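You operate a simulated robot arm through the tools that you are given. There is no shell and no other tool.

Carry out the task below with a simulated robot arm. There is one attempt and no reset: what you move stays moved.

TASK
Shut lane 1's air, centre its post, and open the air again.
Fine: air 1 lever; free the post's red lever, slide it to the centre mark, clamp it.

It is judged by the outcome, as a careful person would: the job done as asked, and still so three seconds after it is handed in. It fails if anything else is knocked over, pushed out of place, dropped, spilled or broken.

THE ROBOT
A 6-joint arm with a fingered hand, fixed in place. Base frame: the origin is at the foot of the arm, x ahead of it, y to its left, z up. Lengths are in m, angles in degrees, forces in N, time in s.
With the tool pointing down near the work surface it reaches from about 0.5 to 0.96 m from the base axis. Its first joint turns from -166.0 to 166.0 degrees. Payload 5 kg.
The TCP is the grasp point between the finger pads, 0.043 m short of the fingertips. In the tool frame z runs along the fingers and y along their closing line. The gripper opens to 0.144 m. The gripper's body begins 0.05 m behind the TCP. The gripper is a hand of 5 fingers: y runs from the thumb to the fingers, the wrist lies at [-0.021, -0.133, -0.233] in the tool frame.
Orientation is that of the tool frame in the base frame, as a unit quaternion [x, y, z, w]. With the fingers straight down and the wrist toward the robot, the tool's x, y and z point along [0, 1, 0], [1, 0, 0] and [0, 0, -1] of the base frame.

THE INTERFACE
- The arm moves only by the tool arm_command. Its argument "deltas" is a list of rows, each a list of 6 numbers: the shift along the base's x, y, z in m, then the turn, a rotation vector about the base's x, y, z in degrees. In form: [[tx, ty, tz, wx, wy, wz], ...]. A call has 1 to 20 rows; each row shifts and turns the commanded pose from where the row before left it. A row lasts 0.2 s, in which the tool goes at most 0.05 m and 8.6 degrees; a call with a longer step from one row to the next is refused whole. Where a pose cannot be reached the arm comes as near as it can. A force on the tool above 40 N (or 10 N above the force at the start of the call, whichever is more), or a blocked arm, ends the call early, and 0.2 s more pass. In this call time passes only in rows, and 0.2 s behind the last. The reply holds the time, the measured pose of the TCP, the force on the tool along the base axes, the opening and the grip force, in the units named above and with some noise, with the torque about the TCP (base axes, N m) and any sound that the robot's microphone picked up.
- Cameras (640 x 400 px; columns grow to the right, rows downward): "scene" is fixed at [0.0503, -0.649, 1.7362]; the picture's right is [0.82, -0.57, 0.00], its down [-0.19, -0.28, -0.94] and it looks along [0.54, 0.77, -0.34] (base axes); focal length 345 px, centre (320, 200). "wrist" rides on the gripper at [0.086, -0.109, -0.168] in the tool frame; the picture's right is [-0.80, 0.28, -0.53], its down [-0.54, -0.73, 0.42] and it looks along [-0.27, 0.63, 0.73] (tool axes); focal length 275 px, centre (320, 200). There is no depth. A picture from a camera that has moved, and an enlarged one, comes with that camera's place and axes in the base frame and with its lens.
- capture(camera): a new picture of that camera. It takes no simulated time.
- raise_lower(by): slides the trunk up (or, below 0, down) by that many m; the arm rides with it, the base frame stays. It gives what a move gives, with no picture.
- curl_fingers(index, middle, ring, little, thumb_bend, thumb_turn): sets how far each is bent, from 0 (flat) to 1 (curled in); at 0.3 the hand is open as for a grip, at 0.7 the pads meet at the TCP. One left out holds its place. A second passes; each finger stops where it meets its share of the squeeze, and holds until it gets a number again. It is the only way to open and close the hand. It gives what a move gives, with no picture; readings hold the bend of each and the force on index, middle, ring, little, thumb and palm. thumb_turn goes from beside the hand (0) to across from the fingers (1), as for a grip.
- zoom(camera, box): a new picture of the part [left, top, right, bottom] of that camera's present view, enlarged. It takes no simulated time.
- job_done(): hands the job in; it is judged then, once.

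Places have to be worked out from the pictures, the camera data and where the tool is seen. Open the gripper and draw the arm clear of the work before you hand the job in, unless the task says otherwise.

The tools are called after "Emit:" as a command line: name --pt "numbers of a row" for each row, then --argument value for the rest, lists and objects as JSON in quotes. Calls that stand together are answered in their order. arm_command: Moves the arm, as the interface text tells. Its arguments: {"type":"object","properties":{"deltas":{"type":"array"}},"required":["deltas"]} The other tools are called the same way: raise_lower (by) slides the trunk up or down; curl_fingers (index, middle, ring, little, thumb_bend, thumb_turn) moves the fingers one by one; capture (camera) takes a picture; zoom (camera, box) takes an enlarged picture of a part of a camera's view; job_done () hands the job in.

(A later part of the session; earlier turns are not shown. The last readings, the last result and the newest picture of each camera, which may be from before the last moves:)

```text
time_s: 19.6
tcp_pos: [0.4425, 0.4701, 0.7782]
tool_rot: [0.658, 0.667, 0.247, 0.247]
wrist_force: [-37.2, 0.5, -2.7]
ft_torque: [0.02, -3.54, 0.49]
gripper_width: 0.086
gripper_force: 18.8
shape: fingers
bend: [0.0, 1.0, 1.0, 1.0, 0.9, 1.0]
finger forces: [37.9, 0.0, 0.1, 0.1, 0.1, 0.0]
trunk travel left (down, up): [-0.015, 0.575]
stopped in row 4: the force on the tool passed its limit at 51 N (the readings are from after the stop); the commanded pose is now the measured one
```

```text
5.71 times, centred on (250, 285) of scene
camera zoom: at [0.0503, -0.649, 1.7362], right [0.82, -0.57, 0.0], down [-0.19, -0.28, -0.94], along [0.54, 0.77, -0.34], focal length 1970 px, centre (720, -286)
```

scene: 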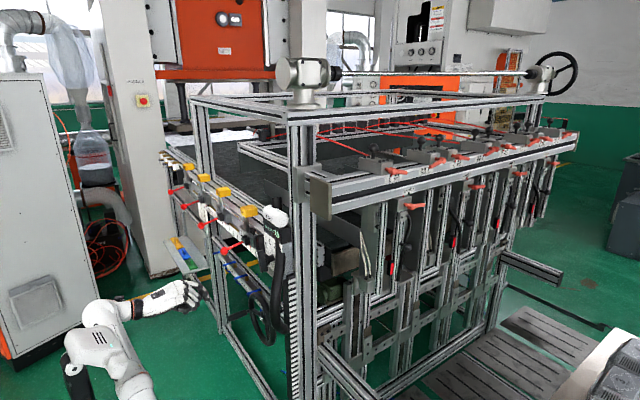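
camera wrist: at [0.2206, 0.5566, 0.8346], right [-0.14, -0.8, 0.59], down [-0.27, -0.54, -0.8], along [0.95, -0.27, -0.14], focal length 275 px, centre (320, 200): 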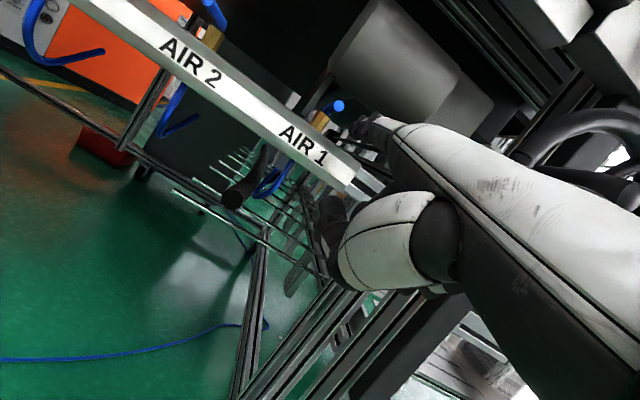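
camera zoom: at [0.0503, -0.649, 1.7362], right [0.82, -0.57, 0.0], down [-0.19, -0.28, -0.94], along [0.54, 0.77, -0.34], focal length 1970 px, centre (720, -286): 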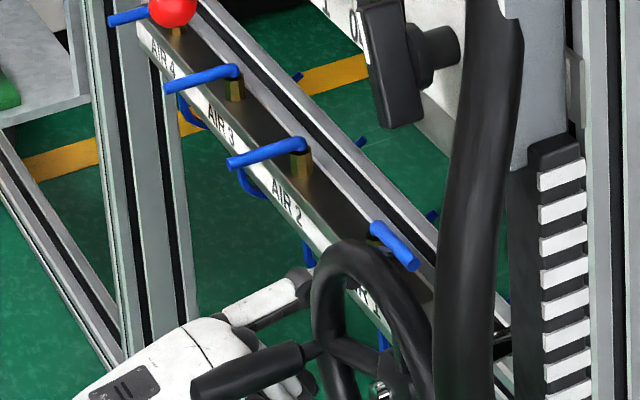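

The lever now lies along the bar against its stop: lane 1's air is shut. I'll back straight off and retract.

Emit:
arm_command --pt "-0.015 0.0 0 0 0 0" --pt "-0.03 0 0 0 0 0" --pt "-0.04 0 0 0 0 0" --pt "-0.04 0 0 0 0 0" --pt "-0.04 0 0 0 0 0" --pt "-0.02 0 0 0 0 0"

Emit:
zoom --camera "scene" --box '[200, 250, 300, 320]'

Emit:
capture --camera "wrist"

```text
time_s: 21.0
tcp_pos: [0.2633, 0.4668, 0.779]
tool_rot: [0.66, 0.664, 0.248, 0.248]
wrist_force: [-0.2, -0.2, 0.3]
ft_torque: [0.0, 0.02, 0.02]
gripper_width: 0.0863
gripper_force: 0.1
shape: fingers
bend: [0.0, 1.0, 1.0, 1.0, 0.9, 1.0]
finger forces: [0.0, 0.1, 0.1, 0.0, 0.0, 0.1]
trunk travel left (down, up): [-0.015, 0.575]
```

```text
5.71 times, centred on (250, 285) of scene
camera zoom: at [0.0503, -0.649, 1.7362], right [0.82, -0.57, 0.0], down [-0.19, -0.28, -0.94], along [0.54, 0.77, -0.34], focal length 1970 px, centre (720, -286)
```

zoom: 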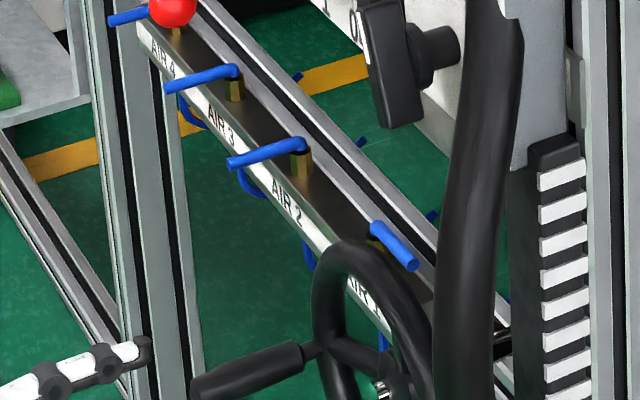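

```text
taken
camera wrist: at [0.0704, 0.5521, 0.8338], right [-0.13, -0.8, 0.59], down [-0.27, -0.55, -0.79], along [0.95, -0.26, -0.14], focal length 275 px, centre (320, 200)
```

wrist: 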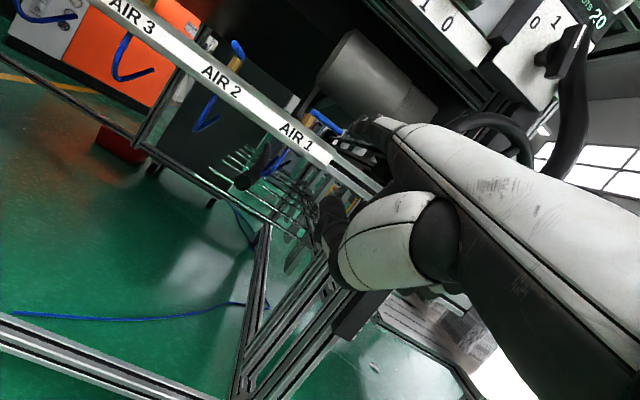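

The air is shut and the hand is clear. Now I'll retrace upward: curl the index, rise with the arm, then with the trunk, staying at x < 0.36.

Emit:
curl_fingers --index 0.9

Emit:
arm_command --pt "0 -0.008 0.035 0 0 0" --pt "0 -0.008 0.035 0 0 0" --pt "0 -0.008 0.035 0 0 0" --pt "0 -0.008 0.035 0 0 0" --pt "0 -0.008 0.035 0 0 0" --pt "0 -0.008 0.035 0 0 0"

Emit:
raise_lower --by 0.5

Emit:
capture --camera "scene"

```text
time_s: 22.0
tcp_pos: [0.2635, 0.468, 0.778]
tool_rot: [0.66, 0.665, 0.248, 0.247]
wrist_force: [-0.2, 0.0, 0.1]
ft_torque: [0.0, -0.02, -0.01]
gripper_width: 0.0167
gripper_force: 0.1
shape: fingers
bend: [0.73, 1.0, 1.0, 1.0, 0.91, 1.0]
finger forces: [0.0, 0.0, 0.0, 0.1, 0.0, 0.1]
trunk travel left (down, up): [-0.015, 0.575]
```

```text
time_s: 23.4
tcp_pos: [0.2596, 0.4196, 0.9894]
tool_rot: [0.659, 0.666, 0.248, 0.246]
wrist_force: [0.3, 1.4, 0.8]
ft_torque: [-0.09, -0.05, -0.02]
gripper_width: 0.0145
gripper_force: 0.1
shape: fingers
bend: [0.76, 1.0, 1.0, 1.0, 0.92, 1.0]
finger forces: [0.0, 0.0, 0.0, 0.1, 0.0, 0.0]
trunk travel left (down, up): [-0.015, 0.575]
```

```text
refused: 0.5 is not a number from -0.4 to 0.4
```

```text
taken
```

scene: 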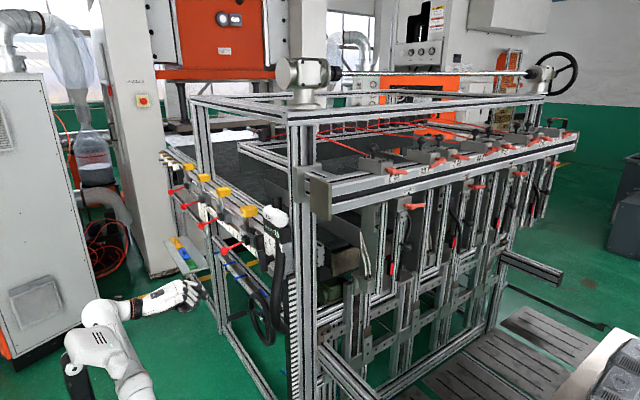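

The trunk step is limited to 0.4 m, so I'll raise by 0.4 and then pitch the hand back down for the swing past the front.

Emit:
raise_lower --by 0.4

Emit:
arm_command --pt "0 0 0.025 0 8.2 0" --pt "0 0 0.025 0 8.2 0" --pt "0 0 0.025 0 8.2 0" --pt "0 0 0.025 0 8.2 0" --pt "0 0 0.01 0 8.2 0"

Emit:
arm_command --pt "0.01 -0.044 0 0 0 0" --pt "0.01 -0.044 0 0 0 0" --pt "0.01 -0.044 0 0 0 0" --pt "0.01 -0.044 0 0 0 0" --pt "0.01 -0.044 0 0 0 0" --pt "0.01 -0.044 0 0 0 0" --pt "0.01 -0.044 0 0 0 0" --pt "0.01 -0.044 0 0 0 0" --pt "0.01 -0.044 0 0 0 0" --pt "0.01 -0.044 0 0 0 0" --pt "0.01 -0.044 0 0 0 0" --pt "0 -0.044 0 0 0 0" --pt "0 -0.044 0 0 0 0" --pt "0 -0.044 0 0 0 0"

Emit:
capture --camera "scene"

Emit:
capture --camera "wrist"

```text
time_s: 27.3
tcp_pos: [0.2607, 0.4206, 1.3889]
tool_rot: [0.66, 0.665, 0.248, 0.248]
wrist_force: [-0.5, 0.0, 0.0]
ft_torque: [0.02, 0.02, 0.0]
gripper_width: 0.0143
gripper_force: 0.1
shape: fingers
bend: [0.76, 1.0, 1.0, 1.0, 0.92, 1.0]
finger forces: [0.0, 0.1, 0.1, 0.0, 0.1, 0.0]
trunk travel left (down, up): [-0.415, 0.175]
```

```text
time_s: 28.5
tcp_pos: [0.2592, 0.3928, 1.4271]
tool_rot: [0.704, 0.711, 0.004, -0.003]
wrist_force: [-0.3, -2.3, 2.3]
ft_torque: [0.21, -0.08, 0.0]
gripper_width: 0.0145
gripper_force: 0.0
shape: fingers
bend: [0.76, 1.0, 1.0, 1.0, 0.91, 1.0]
finger forces: [0.0, 0.1, 0.1, 0.1, 0.0, 0.0]
out of reach, approached as far as the arm can: row 4, 5
trunk travel left (down, up): [-0.415, 0.175]
```

```text
time_s: 31.5
tcp_pos: [0.3723, -0.2194, 1.4259]
tool_rot: [0.705, 0.709, 0.001, -0.002]
wrist_force: [-0.1, 0.6, -0.9]
ft_torque: [0.02, 0.0, -0.03]
gripper_width: 0.0142
gripper_force: 0.1
shape: fingers
bend: [0.76, 1.0, 1.0, 1.0, 0.91, 1.0]
finger forces: [0.0, 0.0, 0.1, 0.1, 0.0, 0.1]
trunk travel left (down, up): [-0.415, 0.175]
```

```text
taken
```

scene: 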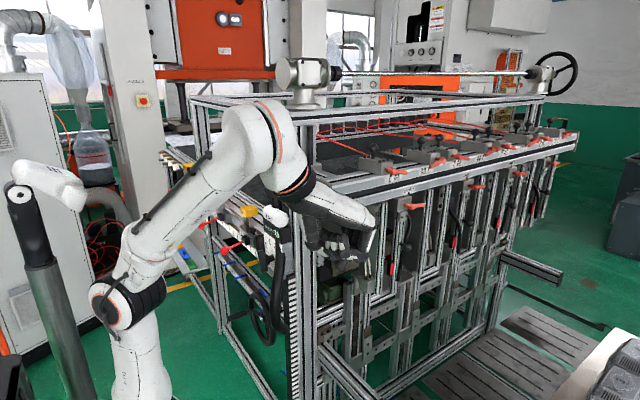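

```text
taken
camera wrist: at [0.2619, -0.1348, 1.5946], right [0.29, -0.8, 0.53], down [-0.72, -0.55, -0.42], along [0.63, -0.26, -0.73], focal length 275 px, centre (320, 200)
```

wrist: 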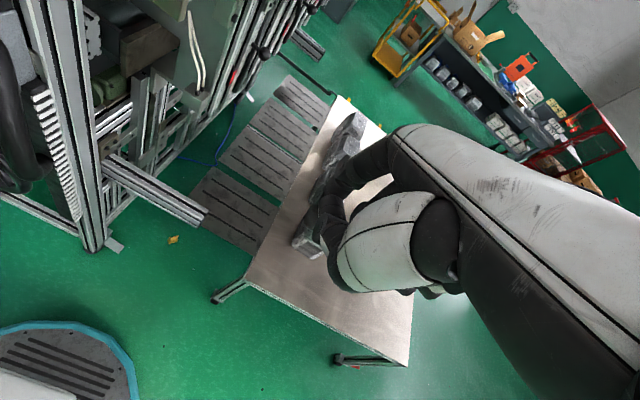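

I'm on the right side now. I'll level the palm again and yaw left by 40° so the wrist camera faces the LANE 1 post.

Emit:
arm_command --pt "0.01 -0.01 0 0 -8.2 0" --pt "0.01 -0.01 0 0 -8.2 0" --pt "0.01 -0.01 0 0 -8.2 0" --pt "0.01 -0.01 0 0 -8.2 0" --pt "0.01 -0.01 0 0 -8.2 0" --pt "0.01 0 0 0 0 8" --pt "0.01 0 0 0 0 8" --pt "0.01 0 0 0 0 8" --pt "0.01 0 0 0 0 8" --pt "0.01 0 0 0 0 8"

Emit:
capture --camera "wrist"

Emit:
capture --camera "scene"

```text
time_s: 33.7
tcp_pos: [0.4694, -0.271, 1.4233]
tool_rot: [0.391, 0.851, 0.318, 0.147]
wrist_force: [-0.5, -1.1, 0.3]
ft_torque: [0.01, -0.03, 0.01]
gripper_width: 0.0141
gripper_force: 0.1
shape: fingers
bend: [0.76, 1.0, 1.0, 1.0, 0.91, 1.0]
finger forces: [0.1, 0.1, 0.0, 0.0, 0.0, 0.0]
trunk travel left (down, up): [-0.415, 0.175]
```

```text
taken
camera wrist: at [0.2681, -0.3293, 1.4791], right [0.41, -0.69, 0.59], down [0.15, -0.59, -0.79], along [0.9, 0.42, -0.14], focal length 275 px, centre (320, 200)
```

wrist: 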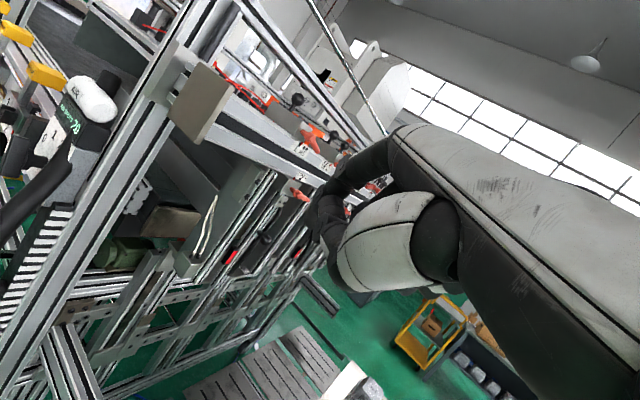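

```text
taken
```

scene: 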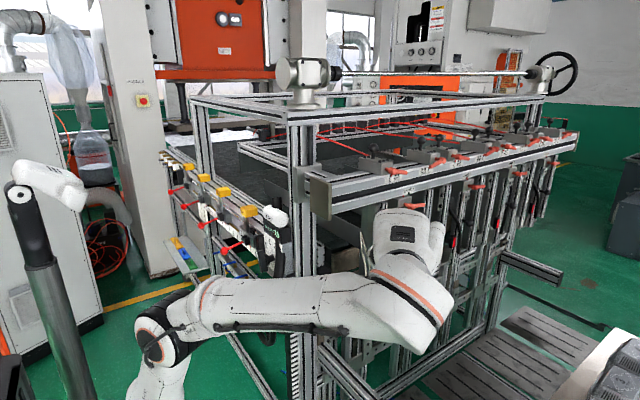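

The LANE 1 lever is in the wrist view. I'll enlarge it to triangulate.

Emit:
zoom --camera "wrist" --box '[190, 80, 350, 200]'

Emit:
zoom --camera "wrist" --box '[260, 130, 340, 210]'

Emit:
zoom --camera "scene" --box '[370, 150, 450, 220]'

```text
3.33 times, centred on (270, 140) of wrist
camera zoom: at [0.2681, -0.3293, 1.4791], right [0.41, -0.69, 0.59], down [0.15, -0.59, -0.79], along [0.9, 0.42, -0.14], focal length 918 px, centre (487, 400)
```

zoom: 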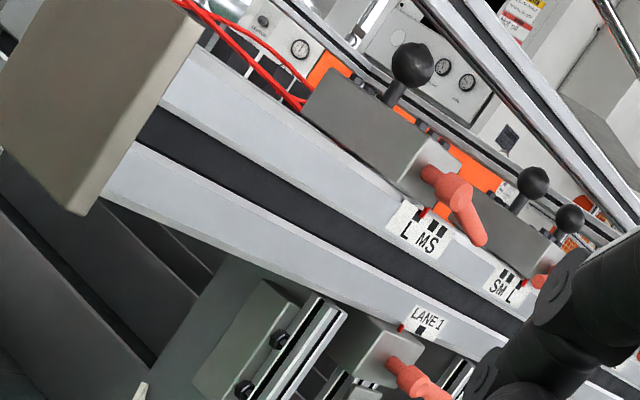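

```text
5.00 times, centred on (300, 170) of wrist
camera zoom: at [0.2681, -0.3293, 1.4791], right [0.41, -0.69, 0.59], down [0.15, -0.59, -0.79], along [0.9, 0.42, -0.14], focal length 1376 px, centre (420, 350)
```

zoom: 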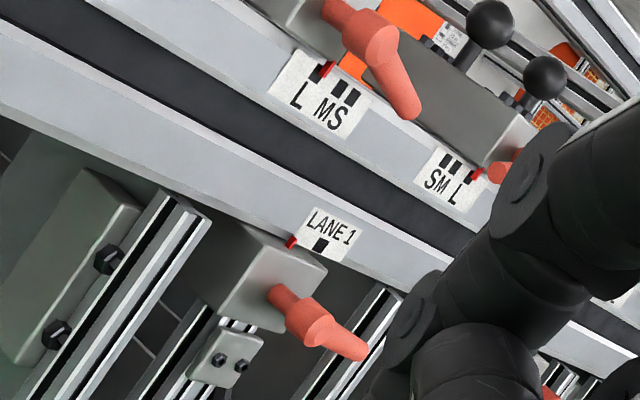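

```text
5.71 times, centred on (410, 185) of scene
camera zoom: at [0.0503, -0.649, 1.7362], right [0.82, -0.57, 0.0], down [-0.19, -0.28, -0.94], along [0.54, 0.77, -0.34], focal length 1970 px, centre (-194, 286)
```

zoom: 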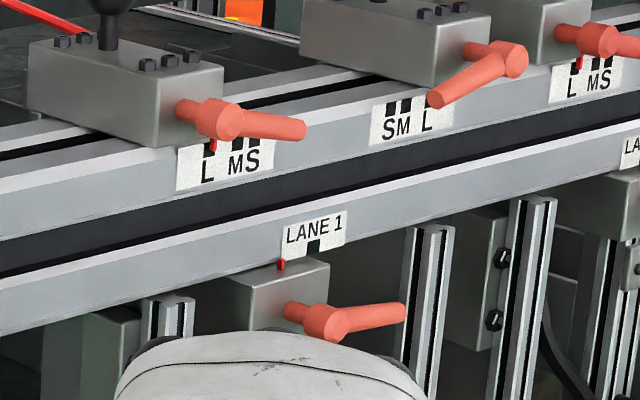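

First estimates put the LANE 1 mark near (0.86–0.9, 0.03, 1.39). The baseline is short, so I'll move closer for a second, better-conditioned view while staying at y < −0.2.

Emit:
arm_command --pt "0.03 -0.008 -0.024 0 0 0" --pt "0.03 -0.008 -0.024 0 0 0" --pt "0.03 -0.008 -0.024 0 0 0" --pt "0.03 -0.008 -0.024 0 0 0" --pt "0.03 -0.008 -0.024 0 0 0"

Emit:
capture --camera "wrist"

Emit:
capture --camera "scene"

```text
time_s: 34.9
tcp_pos: [0.6216, -0.3102, 1.3065]
tool_rot: [0.392, 0.85, 0.319, 0.147]
wrist_force: [-0.3, 0.8, 0.0]
ft_torque: [0.0, 0.02, 0.0]
gripper_width: 0.0139
gripper_force: 0.1
shape: fingers
bend: [0.76, 1.0, 1.0, 1.0, 0.91, 1.0]
finger forces: [0.0, 0.0, 0.0, 0.0, 0.1, 0.1]
trunk travel left (down, up): [-0.415, 0.175]
```

```text
taken
camera wrist: at [0.4201, -0.3686, 1.3612], right [0.41, -0.69, 0.59], down [0.15, -0.59, -0.79], along [0.9, 0.41, -0.14], focal length 275 px, centre (320, 200)
```

wrist: 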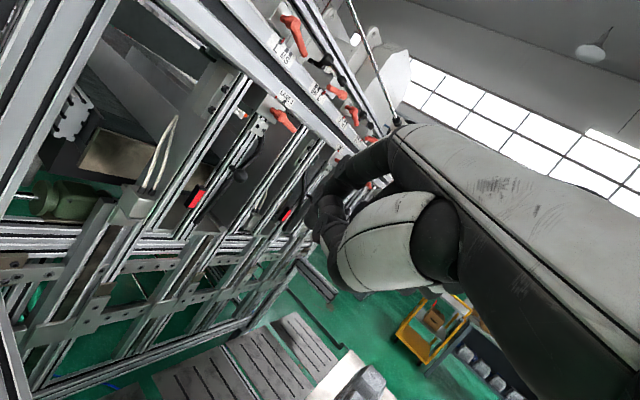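

```text
taken
```

scene: 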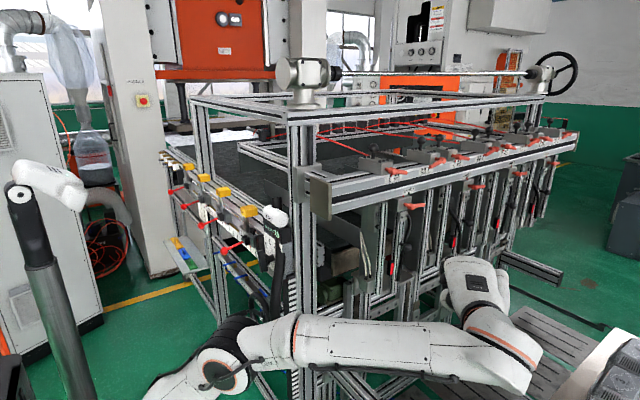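

Emit:
zoom --camera "wrist" --box '[200, 50, 340, 200]'

Emit:
zoom --camera "scene" --box '[370, 150, 450, 270]'

Emit:
zoom --camera "wrist" --box '[250, 70, 330, 150]'

```text
2.67 times, centred on (270, 125) of wrist
camera zoom: at [0.4201, -0.3686, 1.3612], right [0.41, -0.69, 0.59], down [0.15, -0.59, -0.79], along [0.9, 0.41, -0.14], focal length 734 px, centre (453, 400)
```

zoom: 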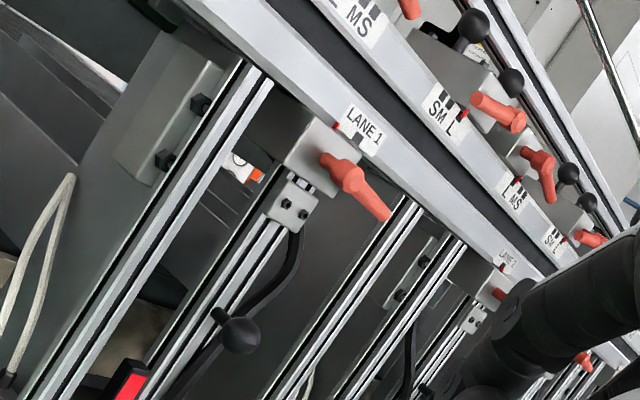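

```text
3.33 times, centred on (410, 210) of scene
camera zoom: at [0.0503, -0.649, 1.7362], right [0.82, -0.57, 0.0], down [-0.19, -0.28, -0.94], along [0.54, 0.77, -0.34], focal length 1150 px, centre (20, 167)
```

zoom: 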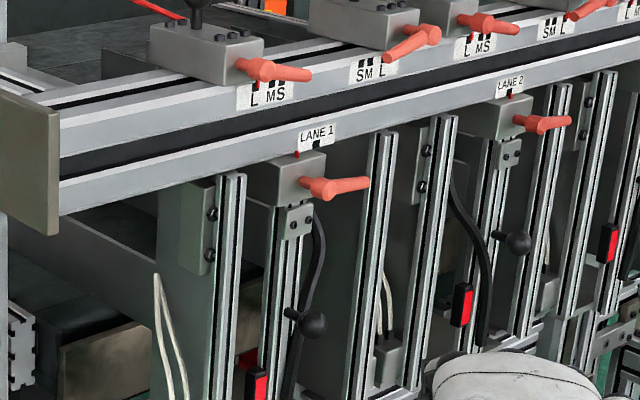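

```text
5.00 times, centred on (290, 110) of wrist
camera zoom: at [0.4201, -0.3686, 1.3612], right [0.41, -0.69, 0.59], down [0.15, -0.59, -0.79], along [0.9, 0.41, -0.14], focal length 1376 px, centre (470, 650)
```

zoom: 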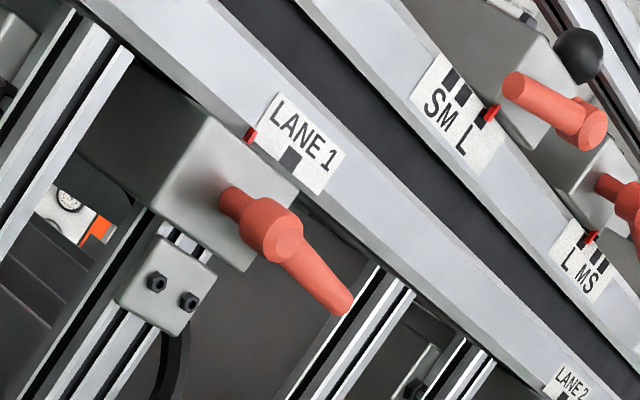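

Three views agree well: the mark is at x≈0.842, the pointer at x≈0.816 (y≈0.01, z≈1.395), and the red lever's hub at (0.824, −0.02, 1.369) with its handle tip at (0.88, −0.02, 1.364). I'll yaw to 65° and bring the hand below and in front of the handle, then extend the index.

Emit:
arm_command --pt "0.03 0 -0.02 0 0 8.33" --pt "0.03 0 -0.02 0 0 8.33" --pt "0.03 0 -0.02 0 0 8.34" --pt "0.03 0.02 -0.004 0 0 0" --pt "0.03 0.02 -0.004 0 0 0" --pt "0.03 0.02 -0.004 0 0 0" --pt "0.03 0.02 -0.004 0 0 0"

Emit:
curl_fingers --index 0.0

Emit:
capture --camera "wrist"

Emit:
capture --camera "scene"

```text
time_s: 36.5
tcp_pos: [0.7396, -0.1698, 1.1798]
tool_rot: [0.2, 0.915, 0.342, 0.076]
wrist_force: [0.6, -1.3, 0.0]
ft_torque: [0.08, -0.03, -0.01]
gripper_width: 0.0141
gripper_force: 0.1
shape: fingers
bend: [0.76, 1.0, 1.0, 1.0, 0.91, 1.0]
finger forces: [0.0, 0.0, 0.0, 0.0, 0.0, 0.0]
out of reach, approached as far as the arm can: row 1, 2, 3, 5, 6, 7
trunk travel left (down, up): [-0.415, 0.175]
```

```text
time_s: 37.5
tcp_pos: [0.7389, -0.1687, 1.1812]
tool_rot: [0.199, 0.916, 0.341, 0.075]
wrist_force: [0.5, -0.1, 0.1]
ft_torque: [0.0, 0.03, 0.0]
gripper_width: 0.0863
gripper_force: 0.0
shape: fingers
bend: [0.0, 1.0, 1.0, 1.0, 0.9, 1.0]
finger forces: [0.1, 0.0, 0.0, 0.1, 0.0, 0.0]
trunk travel left (down, up): [-0.415, 0.175]
```

```text
taken
camera wrist: at [0.5808, -0.3064, 1.2354], right [0.67, -0.45, 0.59], down [0.38, -0.47, -0.79], along [0.64, 0.76, -0.14], focal length 275 px, centre (320, 200)
```

wrist: 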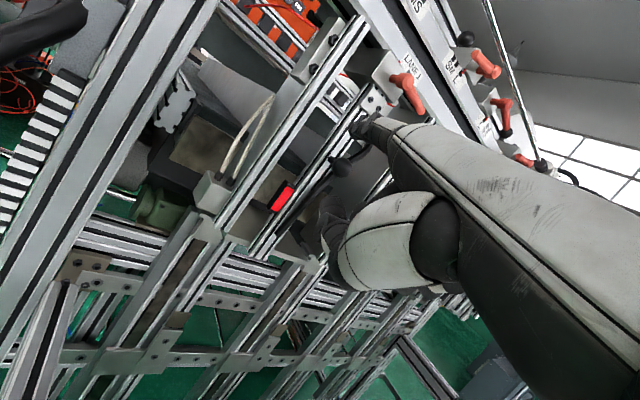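

```text
taken
```

scene: 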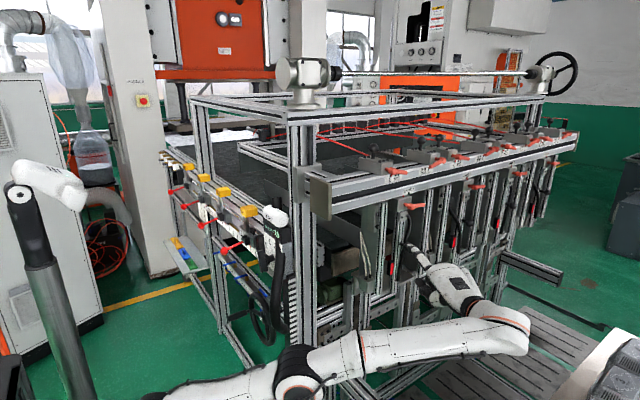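

The 65° yaw puts the wrist at the arm's reach limit. I'll turn back to 45°, which keeps the wrist closer, and place the index tip at about (0.86, −0.10, 1.33), in front of and below the handle.

Emit:
arm_command --pt "0 -0.04 0 0 0 -7" --pt "0.02 0 0.02 0 0 -7" --pt "0.02 0.01 0.02 0 0 -6" --pt "0.021 0.013 0.009 0 0 0"

Emit:
capture --camera "wrist"

Emit:
zoom --camera "scene" --box '[360, 160, 480, 280]'

```text
time_s: 38.5
tcp_pos: [0.7986, -0.1826, 1.2289]
tool_rot: [0.357, 0.866, 0.323, 0.134]
wrist_force: [-0.9, -0.4, 1.0]
ft_torque: [-0.04, -0.02, -0.05]
gripper_width: 0.0864
gripper_force: 0.0
shape: fingers
bend: [0.0, 1.0, 1.0, 1.0, 0.9, 1.0]
finger forces: [0.1, 0.0, 0.0, 0.0, 0.0, 0.0]
trunk travel left (down, up): [-0.415, 0.175]
```

```text
taken
camera wrist: at [0.6027, -0.2586, 1.284], right [0.47, -0.66, 0.59], down [0.2, -0.57, -0.79], along [0.86, 0.49, -0.14], focal length 275 px, centre (320, 200)
```

wrist: 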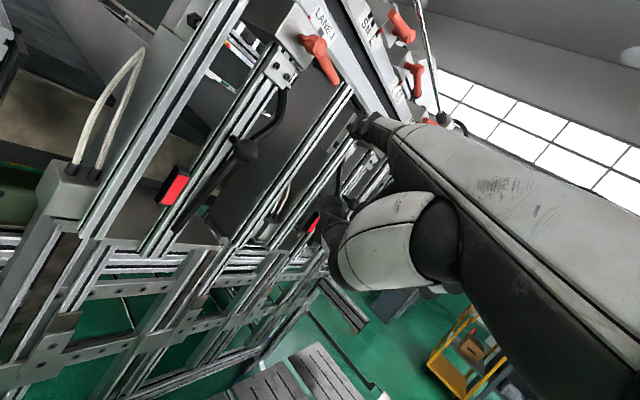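

```text
3.33 times, centred on (420, 220) of scene
camera zoom: at [0.0503, -0.649, 1.7362], right [0.82, -0.57, 0.0], down [-0.19, -0.28, -0.94], along [0.54, 0.77, -0.34], focal length 1150 px, centre (-13, 133)
```

zoom: 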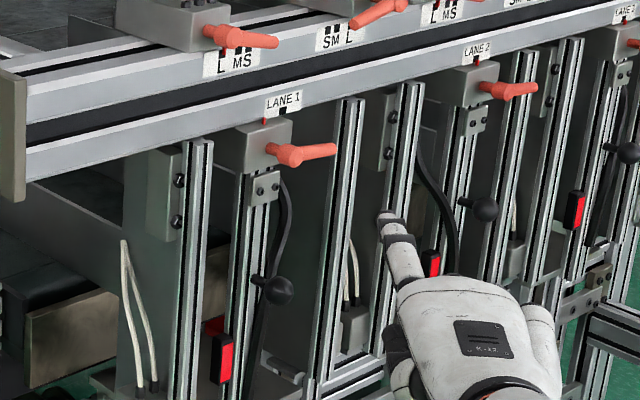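

The index tip is at ≈(0.859, −0.097, 1.33), as the scene view confirms. I'll slide it forward under the handle's outer half, leaving about 1.5 cm of gap below it.

Emit:
arm_command --pt "0.006 0.024 -0.002 0 0 0" --pt "0.006 0.024 -0.001 0 0 0" --pt "0.006 0.024 0 0 0 0" --pt "0.006 0.02 0 0 0 0"

Emit:
zoom --camera "wrist" --box '[260, 30, 460, 180]'

Emit:
zoom --camera "scene" --box '[380, 180, 460, 240]'

```text
time_s: 39.5
tcp_pos: [0.8253, -0.09, 1.2276]
tool_rot: [0.355, 0.867, 0.323, 0.134]
wrist_force: [0.1, 0.2, -0.6]
ft_torque: [-0.02, 0.0, 0.02]
gripper_width: 0.0861
gripper_force: 0.1
shape: fingers
bend: [0.0, 1.0, 1.0, 1.0, 0.9, 1.0]
finger forces: [0.0, 0.0, 0.0, 0.0, 0.0, 0.0]
trunk travel left (down, up): [-0.415, 0.175]
```

```text
2.67 times, centred on (360, 105) of wrist
camera zoom: at [0.6287, -0.1655, 1.2824], right [0.47, -0.65, 0.59], down [0.2, -0.57, -0.79], along [0.86, 0.49, -0.14], focal length 734 px, centre (213, 453)
```

zoom: 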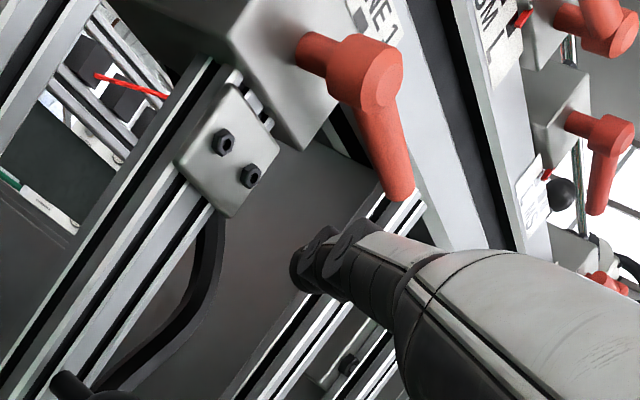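

```text
6.67 times, centred on (420, 210) of scene
camera zoom: at [0.0503, -0.649, 1.7362], right [0.82, -0.57, 0.0], down [-0.19, -0.28, -0.94], along [0.54, 0.77, -0.34], focal length 2299 px, centre (-347, 133)
```

zoom: 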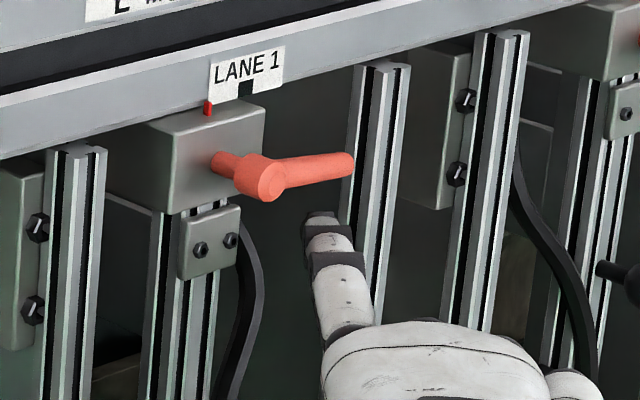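

The finger is just under the handle's outer end. I'll lift gently to see whether the lever turns upward (anticlockwise, the usual loosening direction).

Emit:
arm_command --pt "-0.008 0 0.01 0 0 0" --pt "0.001 0 0.01 0 0 0" --pt "0.002 0 0.008 0 0 0" --pt "0.001 0 0.008 0 0 0"

Emit:
zoom --camera "wrist" --box '[260, 30, 460, 180]'

Emit:
zoom --camera "scene" --box '[380, 180, 460, 240]'

```text
time_s: 40.5
tcp_pos: [0.8213, -0.0918, 1.2588]
tool_rot: [0.356, 0.867, 0.321, 0.132]
wrist_force: [-4.1, -3.8, -13.0]
ft_torque: [-0.51, 0.0, 0.21]
gripper_width: 0.0774
gripper_force: 6.8
shape: fingers
bend: [0.04, 1.0, 1.0, 1.0, 0.9, 1.0]
finger forces: [13.5, 0.0, 0.0, 0.0, 0.1, 0.1]
trunk travel left (down, up): [-0.415, 0.175]
```

```text
2.67 times, centred on (360, 105) of wrist
camera zoom: at [0.6253, -0.1674, 1.3157], right [0.47, -0.65, 0.59], down [0.19, -0.58, -0.79], along [0.86, 0.49, -0.15], focal length 734 px, centre (213, 453)
```

zoom: 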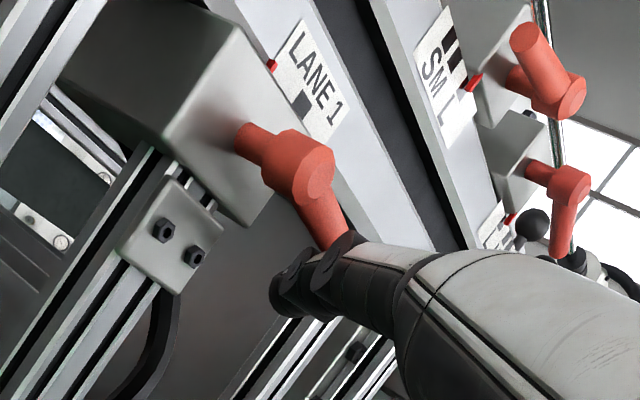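

```text
6.67 times, centred on (420, 210) of scene
camera zoom: at [0.0503, -0.649, 1.7362], right [0.82, -0.57, 0.0], down [-0.19, -0.28, -0.94], along [0.54, 0.77, -0.34], focal length 2299 px, centre (-347, 133)
```

zoom: 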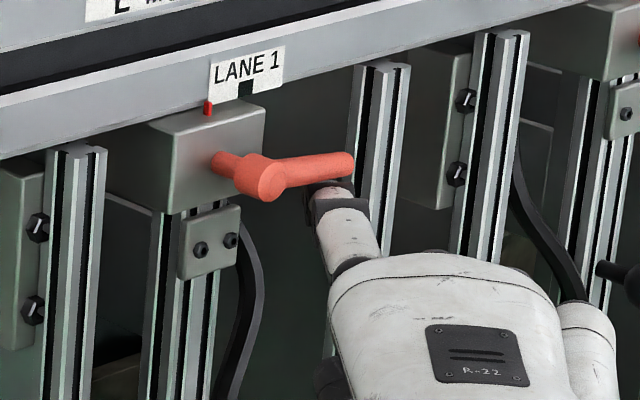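

It doesn't move with 13 N upward, just as AIR 1 didn't at its stop. I'll back out, go round and place the finger on top of the handle to try pushing down.

Emit:
arm_command --pt "0 0 -0.025 0 0 0" --pt "-0.02 -0.04 0 0 0 0" --pt "-0.01 -0.03 0 0 0 0" --pt "0 0 0.032 0 0 0" --pt "0 0 0.032 0 0 0"

Emit:
arm_command --pt "0.015 0.035 0 0 0 0" --pt "0.013 0.035 0 0 0 0"

Emit:
zoom --camera "wrist" --box '[260, 30, 460, 180]'

Emit:
zoom --camera "scene" --box '[380, 180, 460, 240]'

```text
time_s: 41.7
tcp_pos: [0.7855, -0.1564, 1.302]
tool_rot: [0.354, 0.867, 0.323, 0.135]
wrist_force: [-2.1, 1.1, 2.9]
ft_torque: [-0.18, -0.04, -0.17]
gripper_width: 0.0862
gripper_force: 0.0
shape: fingers
bend: [0.0, 1.0, 1.0, 1.0, 0.9, 1.0]
finger forces: [0.0, 0.1, 0.1, 0.0, 0.0, 0.0]
out of reach, approached as far as the arm can: row 5
trunk travel left (down, up): [-0.415, 0.175]
```

```text
time_s: 42.3
tcp_pos: [0.8143, -0.087, 1.2986]
tool_rot: [0.355, 0.867, 0.324, 0.133]
wrist_force: [0.6, -0.3, -0.2]
ft_torque: [0.0, 0.0, 0.02]
gripper_width: 0.086
gripper_force: 0.1
shape: fingers
bend: [0.0, 1.0, 1.0, 1.0, 0.9, 1.0]
finger forces: [0.0, 0.1, 0.0, 0.0, 0.0, 0.0]
trunk travel left (down, up): [-0.415, 0.175]
```

```text
2.67 times, centred on (360, 105) of wrist
camera zoom: at [0.6178, -0.1632, 1.3531], right [0.47, -0.65, 0.59], down [0.2, -0.57, -0.79], along [0.86, 0.49, -0.14], focal length 734 px, centre (213, 453)
```

zoom: 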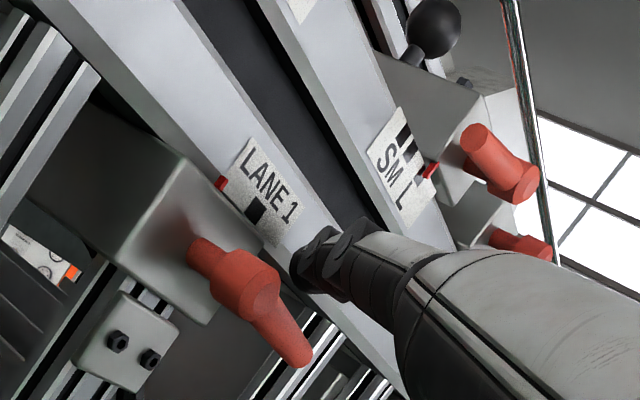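

```text
6.67 times, centred on (420, 210) of scene
camera zoom: at [0.0503, -0.649, 1.7362], right [0.82, -0.57, 0.0], down [-0.19, -0.28, -0.94], along [0.54, 0.77, -0.34], focal length 2299 px, centre (-347, 133)
```

zoom: 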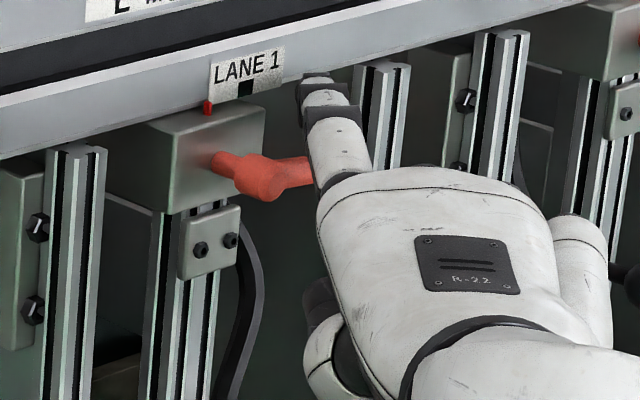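

The finger is now above the handle near its outer half. I'll press down gently.

Emit:
arm_command --pt "0.006 0 -0.01 0 0 0" --pt "0.004 0 -0.008 0 0 0" --pt "0.001 0 -0.008 0 0 0" --pt "0.001 0 -0.008 0 0 0"

Emit:
zoom --camera "wrist" --box '[260, 30, 460, 180]'

Emit:
zoom --camera "scene" --box '[380, 180, 460, 240]'

```text
time_s: 43.3
tcp_pos: [0.8274, -0.0898, 1.2655]
tool_rot: [0.355, 0.867, 0.324, 0.134]
wrist_force: [0.4, -1.1, -0.1]
ft_torque: [0.01, -0.01, 0.0]
gripper_width: 0.0865
gripper_force: 0.3
shape: fingers
bend: [0.0, 1.0, 1.0, 1.0, 0.9, 1.0]
finger forces: [0.4, 0.1, 0.0, 0.0, 0.0, 0.0]
trunk travel left (down, up): [-0.415, 0.175]
```

```text
2.67 times, centred on (360, 105) of wrist
camera zoom: at [0.6308, -0.165, 1.3197], right [0.47, -0.65, 0.59], down [0.2, -0.57, -0.79], along [0.86, 0.49, -0.14], focal length 734 px, centre (213, 453)
```

zoom: 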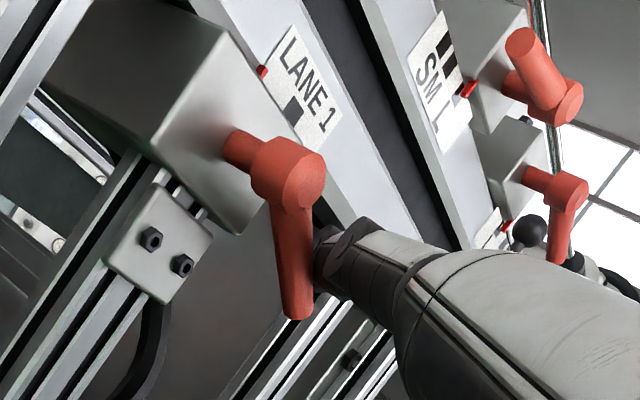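

```text
6.67 times, centred on (420, 210) of scene
camera zoom: at [0.0503, -0.649, 1.7362], right [0.82, -0.57, 0.0], down [-0.19, -0.28, -0.94], along [0.54, 0.77, -0.34], focal length 2299 px, centre (-347, 133)
```

zoom: 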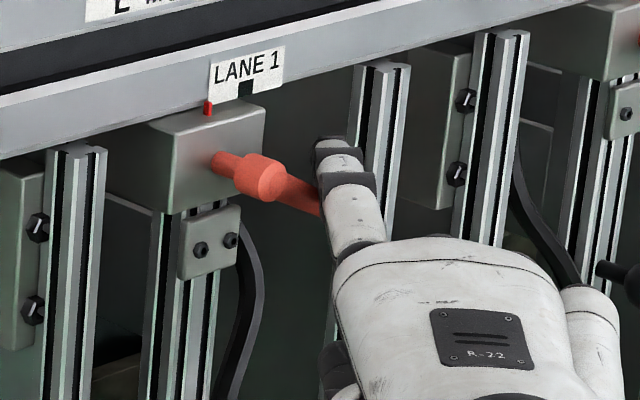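

The lever swings down freely, so that's the release direction. I'll carry it round to the vertical.

Emit:
arm_command --pt "-0.005 0 -0.011 0 0 0" --pt "-0.007 0 -0.011 0 0 0" --pt "-0.008 0 -0.008 0 0 0" --pt "-0.009 0 -0.006 0 0 0"

Emit:
zoom --camera "wrist" --box '[260, 30, 460, 180]'

Emit:
zoom --camera "scene" --box '[380, 180, 460, 240]'

```text
time_s: 44.3
tcp_pos: [0.7978, -0.0873, 1.2277]
tool_rot: [0.354, 0.867, 0.324, 0.132]
wrist_force: [0.7, -1.5, 0.6]
ft_torque: [0.14, 0.02, 0.0]
gripper_width: 0.0866
gripper_force: 0.7
shape: fingers
bend: [0.0, 1.0, 1.0, 1.0, 0.9, 1.0]
finger forces: [0.8, 0.0, 0.0, 0.1, 0.0, 0.0]
trunk travel left (down, up): [-0.415, 0.175]
```

```text
2.67 times, centred on (360, 105) of wrist
camera zoom: at [0.6022, -0.1633, 1.2833], right [0.47, -0.65, 0.59], down [0.2, -0.57, -0.79], along [0.86, 0.49, -0.14], focal length 734 px, centre (213, 453)
```

zoom: 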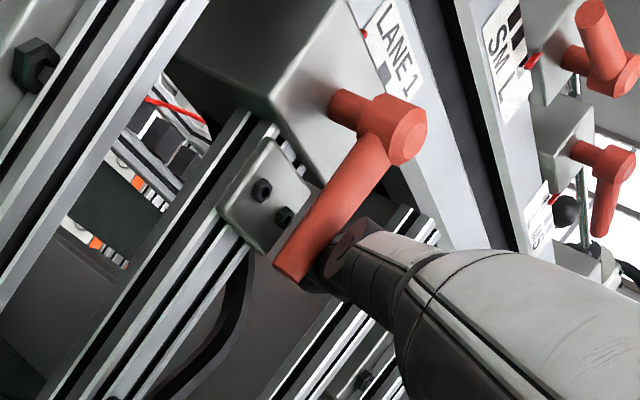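

```text
6.67 times, centred on (420, 210) of scene
camera zoom: at [0.0503, -0.649, 1.7362], right [0.82, -0.57, 0.0], down [-0.19, -0.28, -0.94], along [0.54, 0.77, -0.34], focal length 2299 px, centre (-347, 133)
```

zoom: 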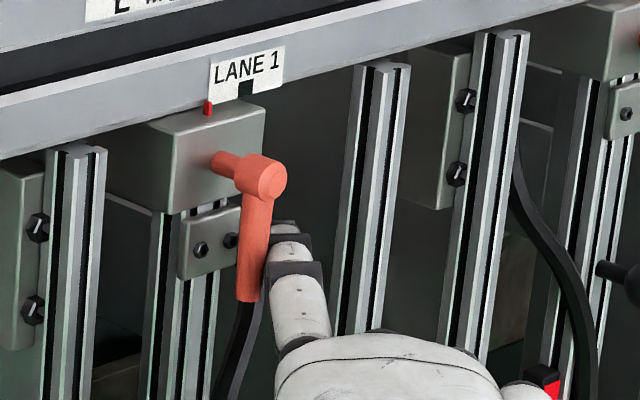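

The handle is pointing nearly straight down with almost no force. I'll nudge it a few mm more to make sure it's at the end of its travel.

Emit:
arm_command --pt "-0.005 0 -0.002 0 0 0" --pt "-0.004 0 0 0 0 0"

Emit:
zoom --camera "scene" --box '[380, 180, 460, 240]'

```text
time_s: 44.9
tcp_pos: [0.7902, -0.0866, 1.2267]
tool_rot: [0.355, 0.867, 0.324, 0.133]
wrist_force: [2.1, -1.4, 0.7]
ft_torque: [0.17, 0.13, -0.14]
gripper_width: 0.0862
gripper_force: 0.7
shape: fingers
bend: [0.0, 1.0, 1.0, 1.0, 0.9, 1.0]
finger forces: [1.9, 0.0, 0.1, 0.1, 0.0, 0.1]
trunk travel left (down, up): [-0.415, 0.175]
```

```text
6.67 times, centred on (420, 210) of scene
camera zoom: at [0.0503, -0.649, 1.7362], right [0.82, -0.57, 0.0], down [-0.19, -0.28, -0.94], along [0.54, 0.77, -0.34], focal length 2299 px, centre (-347, 133)
```

zoom: 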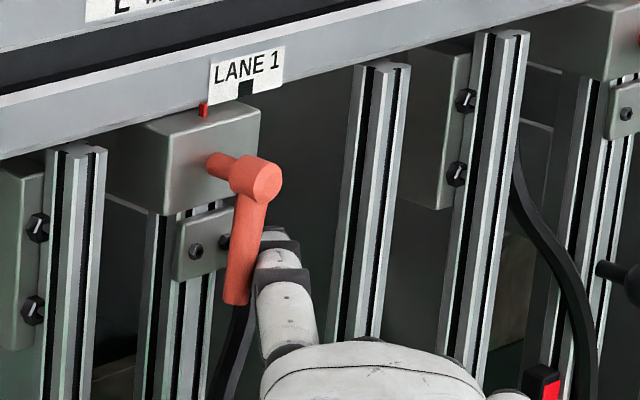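

The lever is at its end stop and the post slid a few mm the wrong way under only 2 N, so it is free. I'll withdraw and go round to the −x side of the post block to look at the gap I'll push through.

Emit:
arm_command --pt "0.01 -0.01 0 0 0 0" --pt "0 -0.04 0 0 0 0" --pt "-0.02 -0.03 0.01 0 0 0" --pt "-0.035 0 0.012 0 0 0" --pt "-0.035 0 0.012 0 0 0" --pt "-0.03 0.01 0 0 0 0"

Emit:
zoom --camera "wrist" --box '[260, 30, 480, 200]'

Emit:
capture --camera "wrist"

Emit:
zoom --camera "scene" --box '[370, 180, 450, 240]'

```text
time_s: 46.3
tcp_pos: [0.6799, -0.1568, 1.2628]
tool_rot: [0.355, 0.867, 0.324, 0.134]
wrist_force: [-0.8, 0.1, 0.1]
ft_torque: [0.03, 0.03, -0.02]
gripper_width: 0.0862
gripper_force: 0.1
shape: fingers
bend: [0.0, 1.0, 1.0, 1.0, 0.9, 1.0]
finger forces: [0.0, 0.1, 0.1, 0.0, 0.0, 0.1]
trunk travel left (down, up): [-0.415, 0.175]
```

```text
2.35 times, centred on (370, 115) of wrist
camera zoom: at [0.4833, -0.2331, 1.3178], right [0.47, -0.65, 0.59], down [0.2, -0.57, -0.79], along [0.86, 0.49, -0.14], focal length 648 px, centre (202, 400)
```

zoom: 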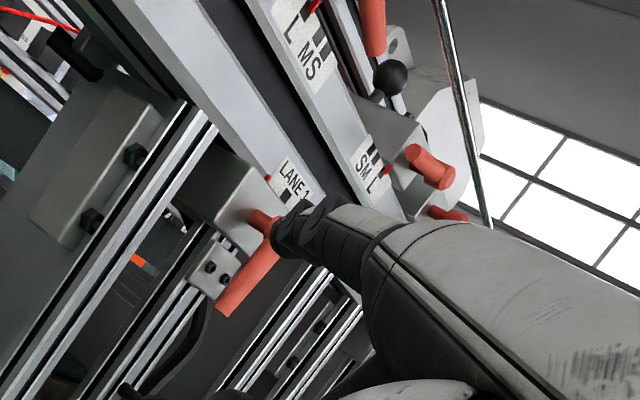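

```text
taken
camera wrist: at [0.4833, -0.2331, 1.3178], right [0.47, -0.65, 0.59], down [0.2, -0.57, -0.79], along [0.86, 0.49, -0.14], focal length 275 px, centre (320, 200)
```

wrist: 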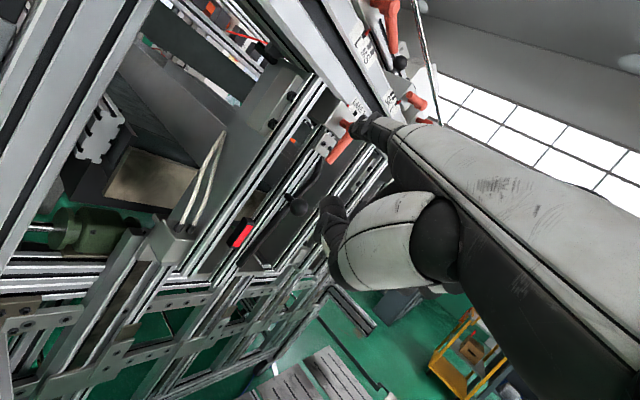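

```text
6.67 times, centred on (410, 210) of scene
camera zoom: at [0.0503, -0.649, 1.7362], right [0.82, -0.57, 0.0], down [-0.19, -0.28, -0.94], along [0.54, 0.77, -0.34], focal length 2299 px, centre (-280, 133)
```

zoom: 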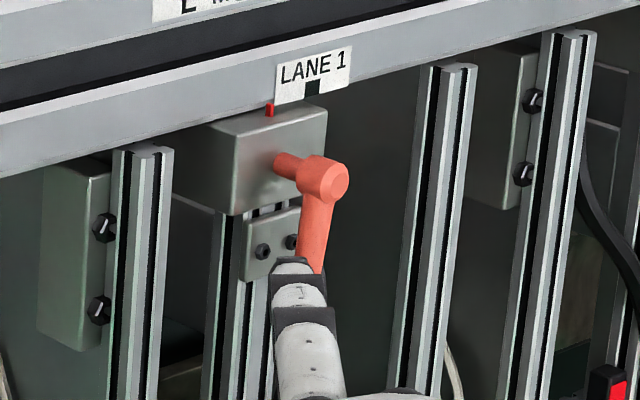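

I can now locate the parts: the block's front-left corner is at (0.786, 0.0) with z 1.352–1.388, the neighbouring fixed profile's corner is at (0.753, 0.01), and the pointer needs about 28 mm toward +x. I'll slip the finger into that 3–4 cm gap at z≈1.363.

Emit:
arm_command --pt "0.002 0.026 0 0 0 0" --pt "0.002 0.026 0 0 0 0" --pt "0.014 0.014 0 0 0 0" --pt "0.014 0.014 0 0 0 0" --pt "0.012 0.012 0 0 0 0"

Emit:
zoom --camera "wrist" --box '[260, 30, 480, 200]'

Emit:
zoom --camera "scene" --box '[370, 180, 450, 240]'

```text
time_s: 47.5
tcp_pos: [0.7233, -0.065, 1.264]
tool_rot: [0.356, 0.867, 0.323, 0.135]
wrist_force: [-1.0, 0.7, -0.4]
ft_torque: [0.0, -0.11, 0.14]
gripper_width: 0.0866
gripper_force: 1.0
shape: fingers
bend: [0.0, 1.0, 1.0, 1.0, 0.9, 1.0]
finger forces: [1.2, 0.0, 0.0, 0.0, 0.1, 0.0]
trunk travel left (down, up): [-0.415, 0.175]
```

```text
2.35 times, centred on (370, 115) of wrist
camera zoom: at [0.5272, -0.1404, 1.3185], right [0.47, -0.65, 0.59], down [0.2, -0.57, -0.79], along [0.86, 0.49, -0.14], focal length 648 px, centre (202, 400)
```

zoom: 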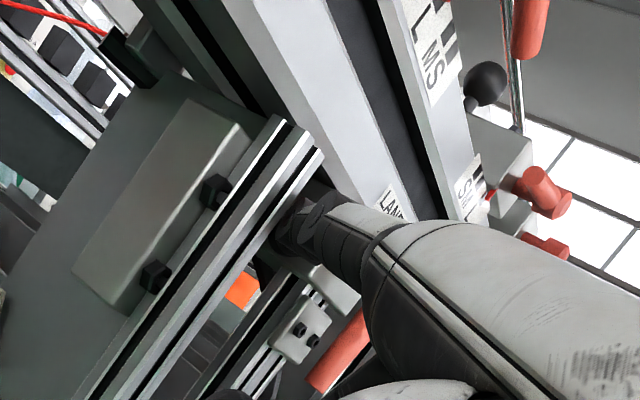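

```text
6.67 times, centred on (410, 210) of scene
camera zoom: at [0.0503, -0.649, 1.7362], right [0.82, -0.57, 0.0], down [-0.19, -0.28, -0.94], along [0.54, 0.77, -0.34], focal length 2299 px, centre (-280, 133)
```

zoom: 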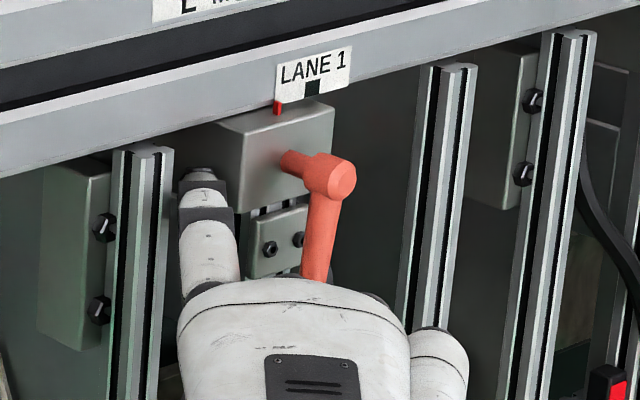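

The finger is in the gap and has already begun pushing the block (pointer ≈ x 0.819). I'll continue toward +x, about 15 mm, then check.

Emit:
arm_command --pt "0.006 0 0 0 0 0" --pt "0.006 0 0 0 0 0" --pt "0.004 0 0 0 0 0"

Emit:
zoom --camera "scene" --box '[390, 180, 430, 210]'

Emit:
zoom --camera "scene" --box '[370, 180, 450, 240]'

```text
time_s: 48.3
tcp_pos: [0.738, -0.0638, 1.2609]
tool_rot: [0.355, 0.868, 0.322, 0.133]
wrist_force: [-1.4, 0.7, 0.6]
ft_torque: [0.01, -0.15, 0.15]
gripper_width: 0.0872
gripper_force: 0.6
shape: fingers
bend: [0.0, 1.0, 1.0, 1.0, 0.9, 1.0]
finger forces: [1.4, 0.0, 0.0, 0.0, 0.0, 0.0]
trunk travel left (down, up): [-0.415, 0.175]
```

```text
13.33 times, centred on (410, 195) of scene
camera zoom: at [0.0503, -0.649, 1.7362], right [0.82, -0.57, 0.0], down [-0.19, -0.28, -0.94], along [0.54, 0.77, -0.34], focal length 4598 px, centre (-880, 267)
```

zoom: 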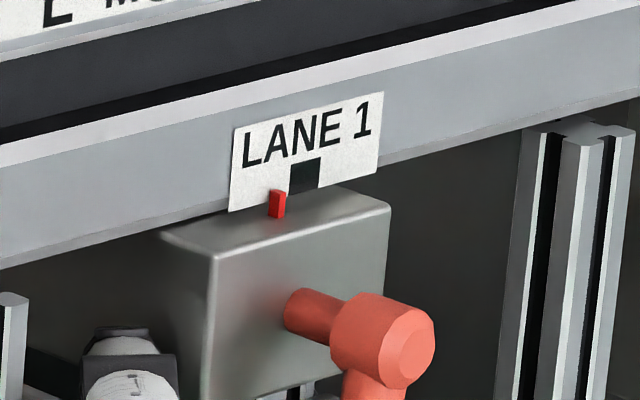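

```text
6.67 times, centred on (410, 210) of scene
camera zoom: at [0.0503, -0.649, 1.7362], right [0.82, -0.57, 0.0], down [-0.19, -0.28, -0.94], along [0.54, 0.77, -0.34], focal length 2299 px, centre (-280, 133)
```

zoom: 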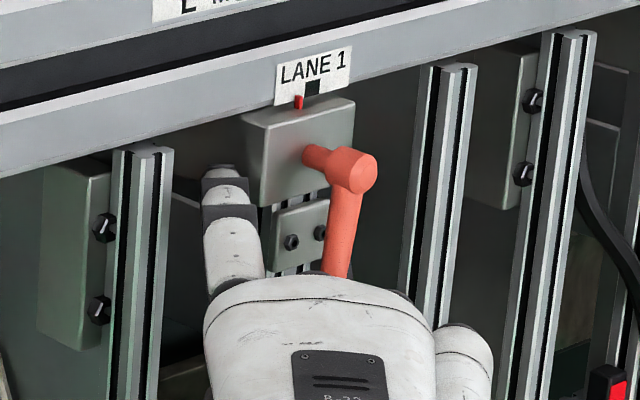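

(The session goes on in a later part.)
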